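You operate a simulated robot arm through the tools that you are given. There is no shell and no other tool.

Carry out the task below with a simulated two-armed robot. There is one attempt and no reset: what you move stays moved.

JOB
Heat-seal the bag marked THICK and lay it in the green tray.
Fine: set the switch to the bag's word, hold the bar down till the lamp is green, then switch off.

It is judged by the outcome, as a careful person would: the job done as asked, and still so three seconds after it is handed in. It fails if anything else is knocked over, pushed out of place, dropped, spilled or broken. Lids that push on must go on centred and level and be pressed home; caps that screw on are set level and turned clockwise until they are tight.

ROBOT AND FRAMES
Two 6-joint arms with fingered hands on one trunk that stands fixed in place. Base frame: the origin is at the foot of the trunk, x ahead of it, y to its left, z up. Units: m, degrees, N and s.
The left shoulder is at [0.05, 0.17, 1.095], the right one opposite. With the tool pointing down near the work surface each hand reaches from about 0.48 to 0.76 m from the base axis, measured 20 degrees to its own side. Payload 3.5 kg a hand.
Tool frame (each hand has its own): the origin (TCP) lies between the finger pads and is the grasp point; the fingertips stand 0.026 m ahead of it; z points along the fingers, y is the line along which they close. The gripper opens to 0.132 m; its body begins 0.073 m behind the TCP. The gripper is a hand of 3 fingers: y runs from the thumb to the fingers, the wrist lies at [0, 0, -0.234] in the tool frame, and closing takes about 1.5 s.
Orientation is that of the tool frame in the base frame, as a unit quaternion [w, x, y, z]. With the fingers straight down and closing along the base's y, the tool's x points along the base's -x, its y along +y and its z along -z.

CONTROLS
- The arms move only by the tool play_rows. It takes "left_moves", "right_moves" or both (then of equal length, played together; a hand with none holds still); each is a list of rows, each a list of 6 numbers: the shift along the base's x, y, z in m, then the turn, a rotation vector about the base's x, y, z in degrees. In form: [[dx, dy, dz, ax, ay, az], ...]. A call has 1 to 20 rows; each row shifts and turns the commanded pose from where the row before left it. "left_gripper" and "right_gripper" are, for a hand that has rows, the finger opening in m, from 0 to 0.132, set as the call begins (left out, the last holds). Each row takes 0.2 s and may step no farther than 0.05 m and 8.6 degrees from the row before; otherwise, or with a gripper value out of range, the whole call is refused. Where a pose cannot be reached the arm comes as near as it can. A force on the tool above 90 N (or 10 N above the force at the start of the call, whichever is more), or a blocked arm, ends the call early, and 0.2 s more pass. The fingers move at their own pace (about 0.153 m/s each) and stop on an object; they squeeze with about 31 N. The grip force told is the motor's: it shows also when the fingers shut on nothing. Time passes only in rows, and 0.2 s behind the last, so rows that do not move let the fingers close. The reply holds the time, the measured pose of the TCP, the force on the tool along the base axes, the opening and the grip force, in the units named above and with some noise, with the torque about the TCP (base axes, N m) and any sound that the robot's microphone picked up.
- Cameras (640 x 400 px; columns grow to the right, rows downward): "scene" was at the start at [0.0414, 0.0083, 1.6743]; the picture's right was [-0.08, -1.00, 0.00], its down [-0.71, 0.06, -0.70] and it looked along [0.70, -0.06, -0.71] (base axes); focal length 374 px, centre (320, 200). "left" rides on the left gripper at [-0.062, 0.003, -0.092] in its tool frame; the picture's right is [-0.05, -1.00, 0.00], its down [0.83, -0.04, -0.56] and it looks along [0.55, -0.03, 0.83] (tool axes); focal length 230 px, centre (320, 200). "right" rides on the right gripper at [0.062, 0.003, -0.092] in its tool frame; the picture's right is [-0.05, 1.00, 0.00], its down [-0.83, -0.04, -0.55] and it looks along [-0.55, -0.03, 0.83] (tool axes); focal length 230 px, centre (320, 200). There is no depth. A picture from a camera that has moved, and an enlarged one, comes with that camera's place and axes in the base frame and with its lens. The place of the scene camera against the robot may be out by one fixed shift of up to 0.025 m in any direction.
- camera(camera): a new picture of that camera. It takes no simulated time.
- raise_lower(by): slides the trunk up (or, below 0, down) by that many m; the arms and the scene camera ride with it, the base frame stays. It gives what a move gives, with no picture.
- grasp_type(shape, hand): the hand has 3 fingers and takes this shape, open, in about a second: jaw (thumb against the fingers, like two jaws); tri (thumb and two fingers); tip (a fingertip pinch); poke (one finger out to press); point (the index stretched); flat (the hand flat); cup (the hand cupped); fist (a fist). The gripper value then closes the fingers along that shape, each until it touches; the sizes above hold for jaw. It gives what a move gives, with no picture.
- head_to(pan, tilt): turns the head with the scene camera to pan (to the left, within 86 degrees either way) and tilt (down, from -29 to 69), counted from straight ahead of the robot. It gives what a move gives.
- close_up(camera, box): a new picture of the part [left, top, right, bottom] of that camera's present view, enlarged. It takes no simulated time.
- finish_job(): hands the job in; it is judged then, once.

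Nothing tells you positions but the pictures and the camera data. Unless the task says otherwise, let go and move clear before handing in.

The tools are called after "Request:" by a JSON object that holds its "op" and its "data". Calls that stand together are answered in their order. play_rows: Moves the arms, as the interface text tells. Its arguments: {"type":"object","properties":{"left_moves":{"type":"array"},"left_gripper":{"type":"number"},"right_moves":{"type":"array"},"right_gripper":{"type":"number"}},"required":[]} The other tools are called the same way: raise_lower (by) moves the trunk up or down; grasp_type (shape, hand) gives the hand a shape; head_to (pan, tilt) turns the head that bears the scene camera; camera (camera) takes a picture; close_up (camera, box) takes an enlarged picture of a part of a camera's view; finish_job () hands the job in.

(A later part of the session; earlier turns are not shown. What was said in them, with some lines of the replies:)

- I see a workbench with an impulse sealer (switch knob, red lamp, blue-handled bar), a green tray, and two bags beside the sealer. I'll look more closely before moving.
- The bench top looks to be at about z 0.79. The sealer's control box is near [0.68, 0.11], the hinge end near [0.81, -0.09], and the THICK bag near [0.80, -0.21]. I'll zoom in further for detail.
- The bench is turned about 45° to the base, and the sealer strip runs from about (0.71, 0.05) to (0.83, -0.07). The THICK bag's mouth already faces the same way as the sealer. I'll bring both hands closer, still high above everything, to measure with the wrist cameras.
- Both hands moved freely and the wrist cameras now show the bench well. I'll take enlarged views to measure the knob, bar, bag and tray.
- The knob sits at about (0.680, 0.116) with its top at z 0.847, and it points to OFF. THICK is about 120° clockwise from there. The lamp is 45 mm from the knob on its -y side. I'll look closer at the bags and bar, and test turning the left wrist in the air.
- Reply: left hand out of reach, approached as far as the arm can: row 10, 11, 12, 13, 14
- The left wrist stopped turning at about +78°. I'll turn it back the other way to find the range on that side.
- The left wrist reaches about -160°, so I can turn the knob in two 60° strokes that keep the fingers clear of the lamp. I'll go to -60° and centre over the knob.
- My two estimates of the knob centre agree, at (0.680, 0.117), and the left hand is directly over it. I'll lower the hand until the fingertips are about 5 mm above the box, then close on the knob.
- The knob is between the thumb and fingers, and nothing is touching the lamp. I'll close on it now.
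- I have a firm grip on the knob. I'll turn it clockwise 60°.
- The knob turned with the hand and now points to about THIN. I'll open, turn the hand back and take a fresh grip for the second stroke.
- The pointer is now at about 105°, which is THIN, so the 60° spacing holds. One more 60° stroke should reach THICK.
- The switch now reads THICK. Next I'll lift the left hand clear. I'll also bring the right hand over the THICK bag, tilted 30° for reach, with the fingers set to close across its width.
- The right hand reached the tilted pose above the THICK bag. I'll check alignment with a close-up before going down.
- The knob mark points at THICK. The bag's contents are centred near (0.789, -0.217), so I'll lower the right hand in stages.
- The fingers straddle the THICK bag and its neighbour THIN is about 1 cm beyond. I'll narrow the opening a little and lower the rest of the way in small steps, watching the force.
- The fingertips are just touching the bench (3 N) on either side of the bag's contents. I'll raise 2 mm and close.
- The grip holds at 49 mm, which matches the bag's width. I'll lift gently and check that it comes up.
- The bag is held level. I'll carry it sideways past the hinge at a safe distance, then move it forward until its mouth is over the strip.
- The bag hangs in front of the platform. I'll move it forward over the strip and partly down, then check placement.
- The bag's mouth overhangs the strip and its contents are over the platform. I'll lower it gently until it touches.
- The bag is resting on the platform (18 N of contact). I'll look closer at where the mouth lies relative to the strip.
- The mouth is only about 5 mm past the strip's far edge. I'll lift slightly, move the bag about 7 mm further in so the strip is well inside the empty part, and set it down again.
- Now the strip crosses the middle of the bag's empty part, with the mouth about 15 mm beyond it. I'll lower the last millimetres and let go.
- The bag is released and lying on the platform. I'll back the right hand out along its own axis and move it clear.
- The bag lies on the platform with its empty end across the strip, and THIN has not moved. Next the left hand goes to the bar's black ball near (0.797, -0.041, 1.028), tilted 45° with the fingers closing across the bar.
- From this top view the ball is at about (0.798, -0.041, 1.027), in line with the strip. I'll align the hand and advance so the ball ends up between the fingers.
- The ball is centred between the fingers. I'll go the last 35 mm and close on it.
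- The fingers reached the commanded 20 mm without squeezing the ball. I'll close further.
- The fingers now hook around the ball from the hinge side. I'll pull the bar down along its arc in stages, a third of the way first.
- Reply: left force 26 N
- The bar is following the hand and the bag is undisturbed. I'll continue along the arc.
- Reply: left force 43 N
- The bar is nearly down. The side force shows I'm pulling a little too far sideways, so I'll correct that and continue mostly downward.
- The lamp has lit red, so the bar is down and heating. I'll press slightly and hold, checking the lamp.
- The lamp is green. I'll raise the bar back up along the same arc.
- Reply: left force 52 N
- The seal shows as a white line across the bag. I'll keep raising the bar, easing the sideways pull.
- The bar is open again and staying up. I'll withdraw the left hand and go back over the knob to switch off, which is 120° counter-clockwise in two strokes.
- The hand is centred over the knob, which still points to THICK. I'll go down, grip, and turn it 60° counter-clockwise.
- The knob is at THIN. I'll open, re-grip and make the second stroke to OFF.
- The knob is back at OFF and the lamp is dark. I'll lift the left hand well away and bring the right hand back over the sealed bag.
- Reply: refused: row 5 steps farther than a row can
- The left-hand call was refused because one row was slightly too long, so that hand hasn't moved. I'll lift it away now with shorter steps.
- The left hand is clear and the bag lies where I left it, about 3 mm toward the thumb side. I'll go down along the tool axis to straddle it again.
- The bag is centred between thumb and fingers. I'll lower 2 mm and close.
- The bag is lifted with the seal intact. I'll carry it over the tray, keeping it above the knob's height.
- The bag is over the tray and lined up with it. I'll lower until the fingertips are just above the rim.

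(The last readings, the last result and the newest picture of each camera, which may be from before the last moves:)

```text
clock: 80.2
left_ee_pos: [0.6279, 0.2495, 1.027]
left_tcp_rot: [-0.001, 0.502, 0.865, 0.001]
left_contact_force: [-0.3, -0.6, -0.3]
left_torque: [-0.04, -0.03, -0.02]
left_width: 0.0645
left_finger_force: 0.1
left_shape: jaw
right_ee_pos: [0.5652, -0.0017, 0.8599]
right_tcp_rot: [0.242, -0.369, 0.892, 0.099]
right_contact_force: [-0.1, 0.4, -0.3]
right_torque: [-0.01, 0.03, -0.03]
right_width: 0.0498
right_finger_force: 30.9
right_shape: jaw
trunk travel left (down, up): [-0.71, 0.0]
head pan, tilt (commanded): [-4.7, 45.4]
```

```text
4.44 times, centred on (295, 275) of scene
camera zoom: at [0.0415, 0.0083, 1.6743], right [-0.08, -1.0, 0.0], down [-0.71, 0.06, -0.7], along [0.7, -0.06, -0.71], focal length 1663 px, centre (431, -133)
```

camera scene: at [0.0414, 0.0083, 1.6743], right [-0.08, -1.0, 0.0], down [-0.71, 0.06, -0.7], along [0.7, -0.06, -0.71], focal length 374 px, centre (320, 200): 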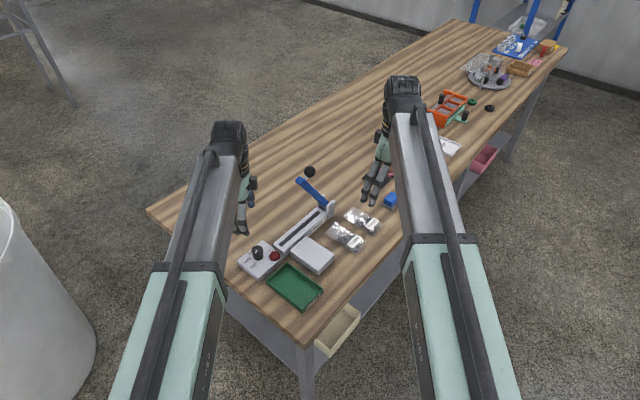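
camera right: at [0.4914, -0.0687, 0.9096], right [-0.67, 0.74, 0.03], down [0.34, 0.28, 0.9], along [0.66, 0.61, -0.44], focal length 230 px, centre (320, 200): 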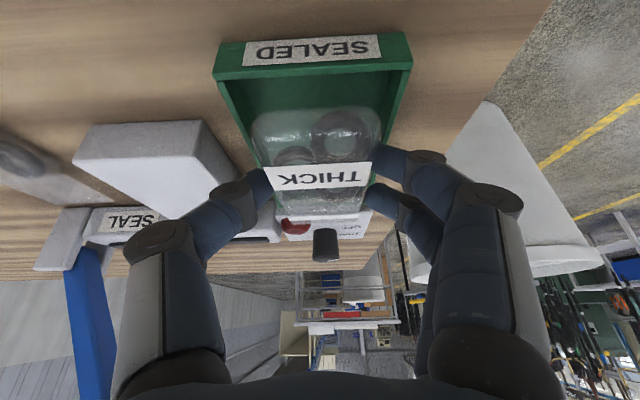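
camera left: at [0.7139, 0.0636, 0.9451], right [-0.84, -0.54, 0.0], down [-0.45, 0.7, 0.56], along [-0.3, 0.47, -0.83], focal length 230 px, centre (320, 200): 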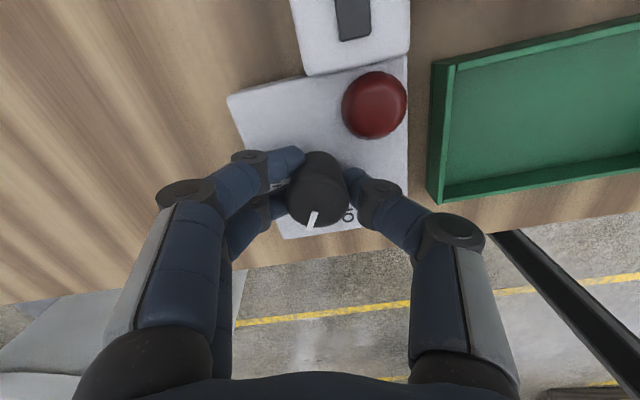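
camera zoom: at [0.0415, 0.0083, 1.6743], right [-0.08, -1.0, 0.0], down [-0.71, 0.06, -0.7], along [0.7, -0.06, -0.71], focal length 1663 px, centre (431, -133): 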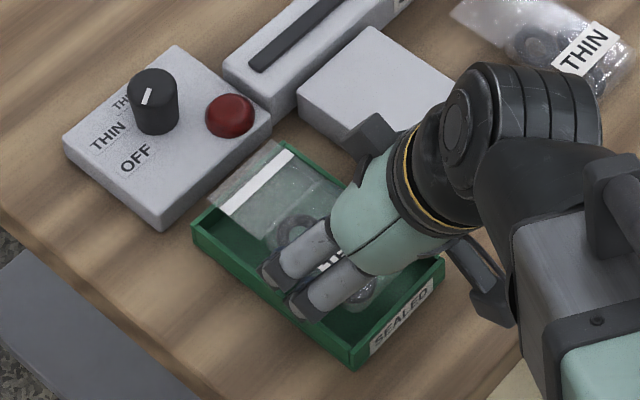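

Request:
{"op": "play_rows", "data": {"right_moves": [[0, 0, -0.005, 0, 0, 0], [0, 0, -0.004, 0, 0, 0]]}}

Request:
{"op": "close_up", "data": {"camera": "right", "box": [200, 30, 440, 240]}}

Request:
{"op": "close_up", "data": {"camera": "scene", "box": [255, 245, 335, 315]}}

```text
clock: 80.8
left_ee_pos: [0.6296, 0.2502, 1.0268]
left_tcp_rot: [-0.001, 0.501, 0.865, 0.0]
left_contact_force: [-0.4, -0.1, -0.5]
left_torque: [0.01, 0.0, 0.02]
left_width: 0.0646
left_finger_force: 0.0
left_shape: jaw
right_ee_pos: [0.5637, -0.0004, 0.8509]
right_tcp_rot: [0.242, -0.369, 0.892, 0.099]
right_contact_force: [-0.7, -0.4, -0.5]
right_torque: [-0.01, -0.03, 0.0]
right_width: 0.0496
right_finger_force: 31.2
right_shape: jaw
trunk travel left (down, up): [-0.71, 0.0]
head pan, tilt (commanded): [-4.7, 45.4]
```

```text
1.90 times, centred on (320, 135) of right
camera zoom: at [0.4911, -0.0688, 0.9009], right [-0.67, 0.74, 0.03], down [0.34, 0.28, 0.9], along [0.66, 0.61, -0.44], focal length 438 px, centre (320, 324)
```

zoom: 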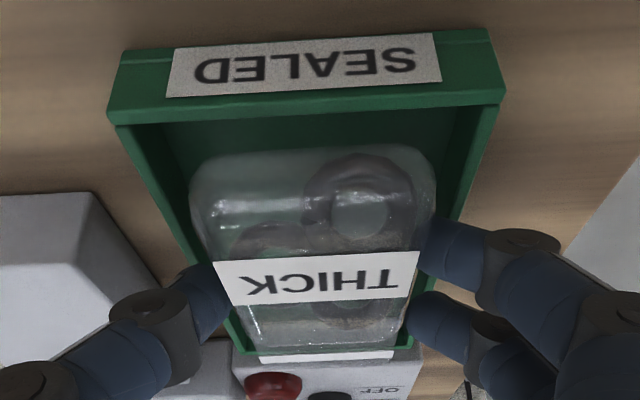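

```text
5.71 times, centred on (295, 280) of scene
camera zoom: at [0.0414, 0.0083, 1.6743], right [-0.08, -1.0, 0.0], down [-0.71, 0.06, -0.7], along [0.7, -0.06, -0.71], focal length 2138 px, centre (463, -257)
```

zoom: 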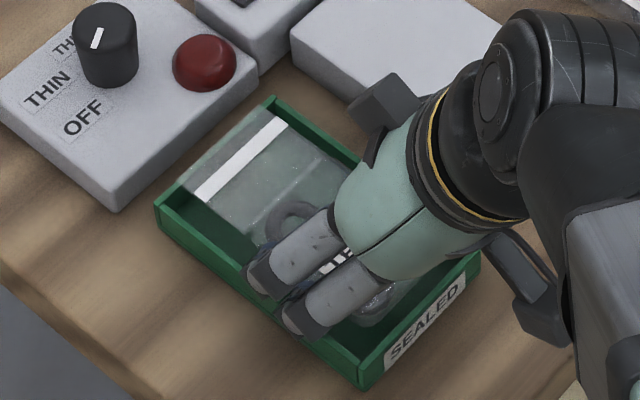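

The bag is centred between the tray's walls with the fingertips just above the rim. I'll let go.

Request:
{"op": "play_rows", "data": {"right_moves": [[0, 0, 0, 0, 0, 0], [0, 0, 0, 0, 0, 0], [0, 0, 0, 0, 0, 0], [0, 0, 0, 0, 0, 0]], "right_gripper": 0.075}}

Request:
{"op": "camera", "data": {"camera": "right"}}

Request:
{"op": "close_up", "data": {"camera": "scene", "box": [255, 245, 335, 315]}}

```text
clock: 81.8
left_ee_pos: [0.6279, 0.249, 1.028]
left_tcp_rot: [-0.002, 0.502, 0.865, 0.001]
left_contact_force: [0.1, 0.8, 0.4]
left_torque: [-0.03, 0.0, -0.02]
left_width: 0.0645
left_finger_force: 0.0
left_shape: jaw
right_ee_pos: [0.5643, -0.0007, 0.8501]
right_tcp_rot: [0.243, -0.369, 0.892, 0.1]
right_contact_force: [3.7, -2.5, 3.6]
right_torque: [0.04, -0.02, -0.06]
right_width: 0.0696
right_finger_force: 0.0
right_shape: jaw
trunk travel left (down, up): [-0.71, 0.0]
head pan, tilt (commanded): [-4.7, 45.4]
```

```text
taken
camera right: at [0.4914, -0.0689, 0.901], right [-0.67, 0.74, 0.03], down [0.34, 0.28, 0.9], along [0.66, 0.61, -0.44], focal length 230 px, centre (320, 200)
```

right: 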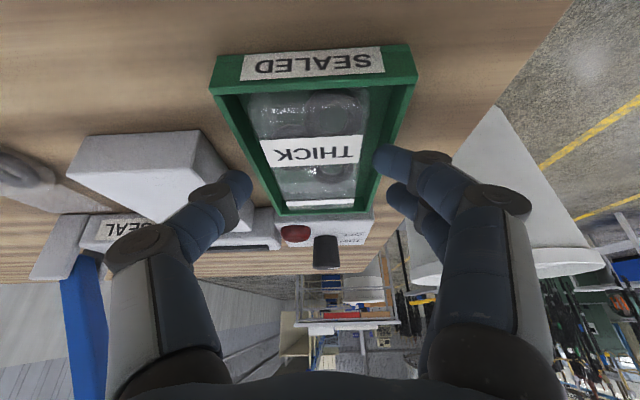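

```text
5.71 times, centred on (295, 280) of scene
camera zoom: at [0.0416, 0.008, 1.6744], right [-0.08, -1.0, 0.0], down [-0.71, 0.06, -0.7], along [0.7, -0.06, -0.71], focal length 2138 px, centre (463, -257)
```

zoom: 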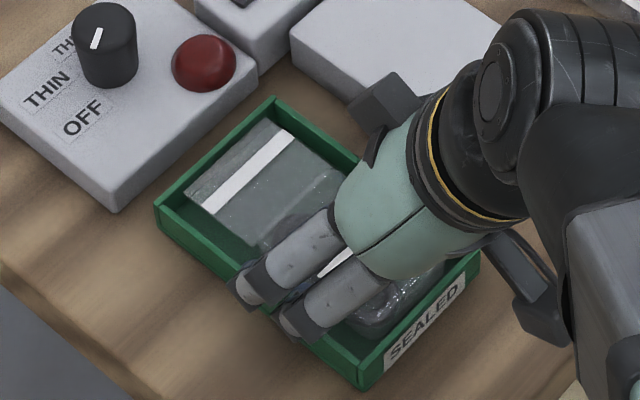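

The bag is lying flat in the tray. A finger is lightly touching the tray wall (about 5 N), so I'll ease the opening slightly before rising.

Request:
{"op": "play_rows", "data": {"right_moves": [[0, 0, 0, 0, 0, 0], [0, 0, 0, 0, 0, 0]], "right_gripper": 0.064}}

Request:
{"op": "play_rows", "data": {"right_moves": [[0, 0, 0.005, 0, 0, 0], [0, 0, 0.01, 0, 0, 0], [0, 0, 0.015, 0, 0, 0]]}}

Request:
{"op": "camera", "data": {"camera": "right"}}

Request:
{"op": "close_up", "data": {"camera": "scene", "box": [255, 245, 335, 315]}}

```text
clock: 82.4
left_ee_pos: [0.6278, 0.2488, 1.0277]
left_tcp_rot: [-0.001, 0.501, 0.865, 0.001]
left_contact_force: [-0.2, -0.6, 0.1]
left_torque: [0.0, -0.02, 0.03]
left_width: 0.0641
left_finger_force: 0.1
left_shape: jaw
right_ee_pos: [0.5646, -0.0003, 0.8503]
right_tcp_rot: [0.241, -0.369, 0.892, 0.099]
right_contact_force: [2.2, -0.8, 3.9]
right_torque: [0.08, 0.04, -0.05]
right_width: 0.0623
right_finger_force: 0.1
right_shape: jaw
trunk travel left (down, up): [-0.71, 0.0]
head pan, tilt (commanded): [-4.7, 45.4]
```

```text
clock: 83.2
left_ee_pos: [0.6292, 0.2505, 1.0274]
left_tcp_rot: [-0.002, 0.502, 0.865, 0.001]
left_contact_force: [-0.8, 0.4, 0.7]
left_torque: [0.01, -0.02, -0.01]
left_width: 0.0643
left_finger_force: 0.1
left_shape: jaw
right_ee_pos: [0.5629, -0.0016, 0.8818]
right_tcp_rot: [0.242, -0.369, 0.892, 0.1]
right_contact_force: [0.0, -0.3, 0.6]
right_torque: [0.01, 0.0, -0.03]
right_width: 0.0643
right_finger_force: 0.0
right_shape: jaw
trunk travel left (down, up): [-0.71, 0.0]
head pan, tilt (commanded): [-4.7, 45.4]
```

```text
taken
camera right: at [0.4906, -0.0686, 0.9308], right [-0.67, 0.74, 0.03], down [0.34, 0.28, 0.9], along [0.66, 0.61, -0.44], focal length 230 px, centre (320, 200)
```

right: 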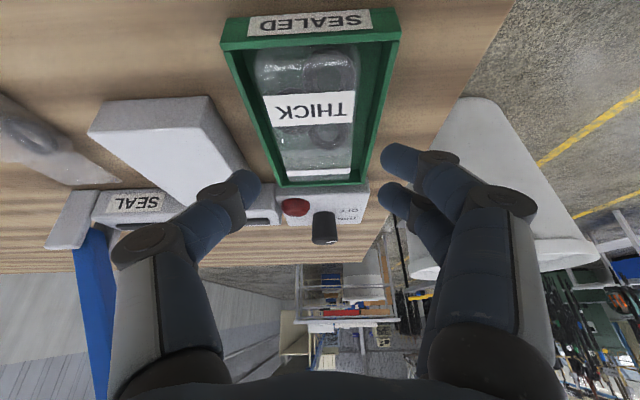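

```text
5.71 times, centred on (295, 280) of scene
camera zoom: at [0.0412, 0.0084, 1.6743], right [-0.08, -1.0, 0.0], down [-0.71, 0.06, -0.7], along [0.7, -0.06, -0.71], focal length 2138 px, centre (463, -257)
```

zoom: 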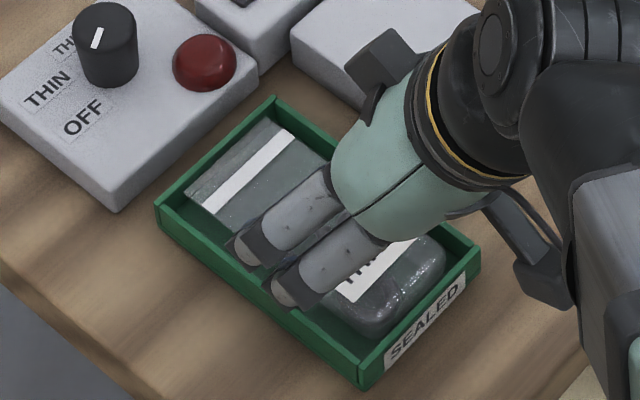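

The bag lies inside the tray and the tray hasn't moved. I'll move the right hand clear and check the whole scene.

Request:
{"op": "play_rows", "data": {"right_moves": [[-0.005, -0.005, 0.03, 0, 0, 0], [-0.005, -0.005, 0.03, 0, 0, 0], [-0.005, -0.02, 0.03, 0, 0, 0], [0, -0.035, 0.025, 0, 0, 0], [0, -0.04, 0.02, 0, 0, 0], [0.01, -0.04, 0.01, 0, 0, 0], [0.01, -0.04, 0, 0, 0, 0], [0.01, -0.04, 0, 0, 0, 0]]}}

Request:
{"op": "camera", "data": {"camera": "scene"}}

Request:
{"op": "close_up", "data": {"camera": "scene", "box": [225, 150, 415, 320]}}

Request:
{"op": "close_up", "data": {"camera": "scene", "box": [235, 235, 335, 320]}}

```text
clock: 85.0
left_ee_pos: [0.6288, 0.249, 1.0281]
left_tcp_rot: [-0.002, 0.501, 0.866, 0.002]
left_contact_force: [0.3, 1.1, 0.5]
left_torque: [0.02, -0.03, 0.0]
left_width: 0.0643
left_finger_force: 0.0
left_shape: jaw
right_ee_pos: [0.5841, -0.226, 1.0257]
right_tcp_rot: [0.242, -0.37, 0.891, 0.099]
right_contact_force: [0.2, -0.4, -0.3]
right_torque: [0.03, 0.01, 0.0]
right_width: 0.0646
right_finger_force: 0.0
right_shape: jaw
right hand out of reach, approached as far as the arm can: row 4
trunk travel left (down, up): [-0.71, 0.0]
head pan, tilt (commanded): [-4.7, 45.4]
```

```text
taken
camera scene: at [0.0416, 0.0077, 1.6743], right [-0.08, -1.0, 0.0], down [-0.71, 0.06, -0.7], along [0.7, -0.06, -0.71], focal length 374 px, centre (320, 200)
```

scene: 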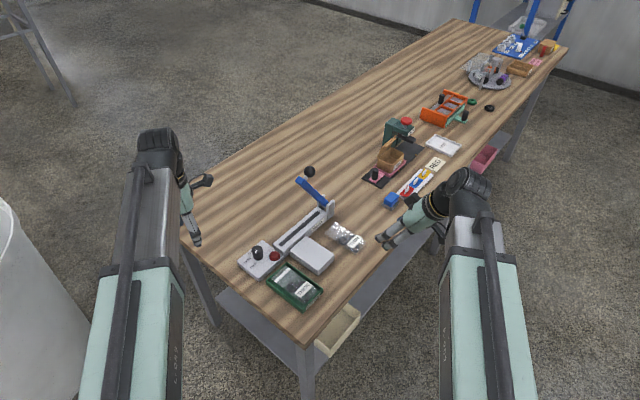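

```text
2.35 times, centred on (320, 235) of scene
camera zoom: at [0.0416, 0.0077, 1.6743], right [-0.08, -1.0, 0.0], down [-0.71, 0.06, -0.7], along [0.7, -0.06, -0.71], focal length 881 px, centre (320, 118)
```

zoom: 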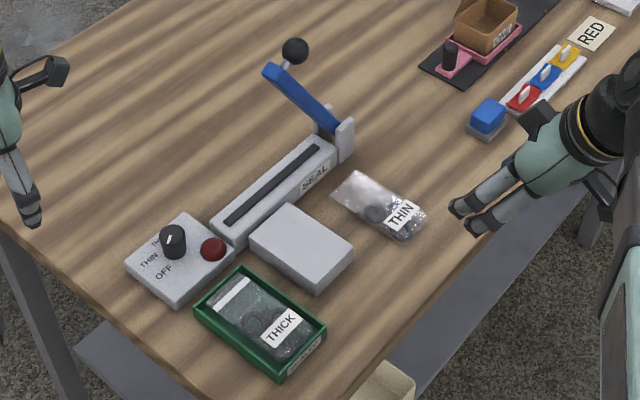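

```text
4.71 times, centred on (285, 278) of scene
camera zoom: at [0.0416, 0.0077, 1.6743], right [-0.08, -1.0, 0.0], down [-0.71, 0.06, -0.7], along [0.7, -0.06, -0.71], focal length 1761 px, centre (485, -165)
```

zoom: 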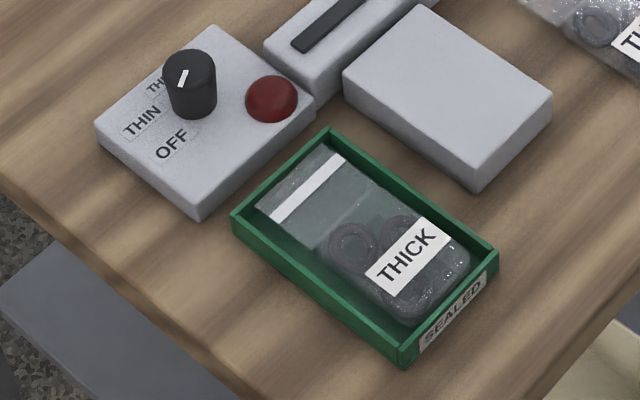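

The sealed THICK bag is lying in the green tray, the bar is up, and the other items look untouched. I'll compare the switch with its starting view before handing in.

Request:
{"op": "close_up", "data": {"camera": "scene", "box": [235, 235, 300, 285]}}

```text
8.00 times, centred on (268, 260) of scene
camera zoom: at [0.0416, 0.0077, 1.6743], right [-0.08, -1.0, 0.0], down [-0.71, 0.06, -0.7], along [0.7, -0.06, -0.71], focal length 2994 px, centre (740, -280)
```

zoom: 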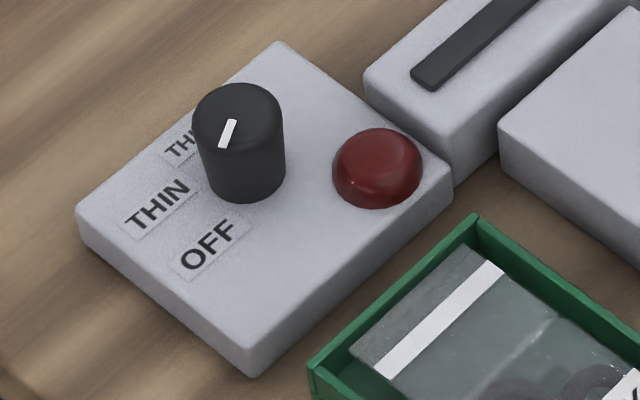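

The switch mark is back where it started, at OFF, and the lamp is dark. The bag shows a full-width seal and lies in the tray, and both hands are clear, so I'm handing the job in.

Request:
{"op": "finish_job", "data": {}}

```text
The job is handed in.
```

The THICK bag is heat-sealed and lying flat in the green tray. I handed the job in, but the reply only confirmed receipt, so I don't have the verdict.

- **Seal:** I set the switch to THICK and held the bar down until the lamp turned green. The seal shows as a white line across the full width of the bag.
- **Sealer:** I raised the bar back to its open position and turned the switch back to OFF. The lamp is dark.
- **Other items:** Nothing else looks out of place in the last pictures. One finger pressed lightly on the tray wall when I released the bag, but the tray did not shift.

The bag dropped about 1.5 cm into the tray, because the fingers could not fit between its walls. Both hands were clear when I handed in.
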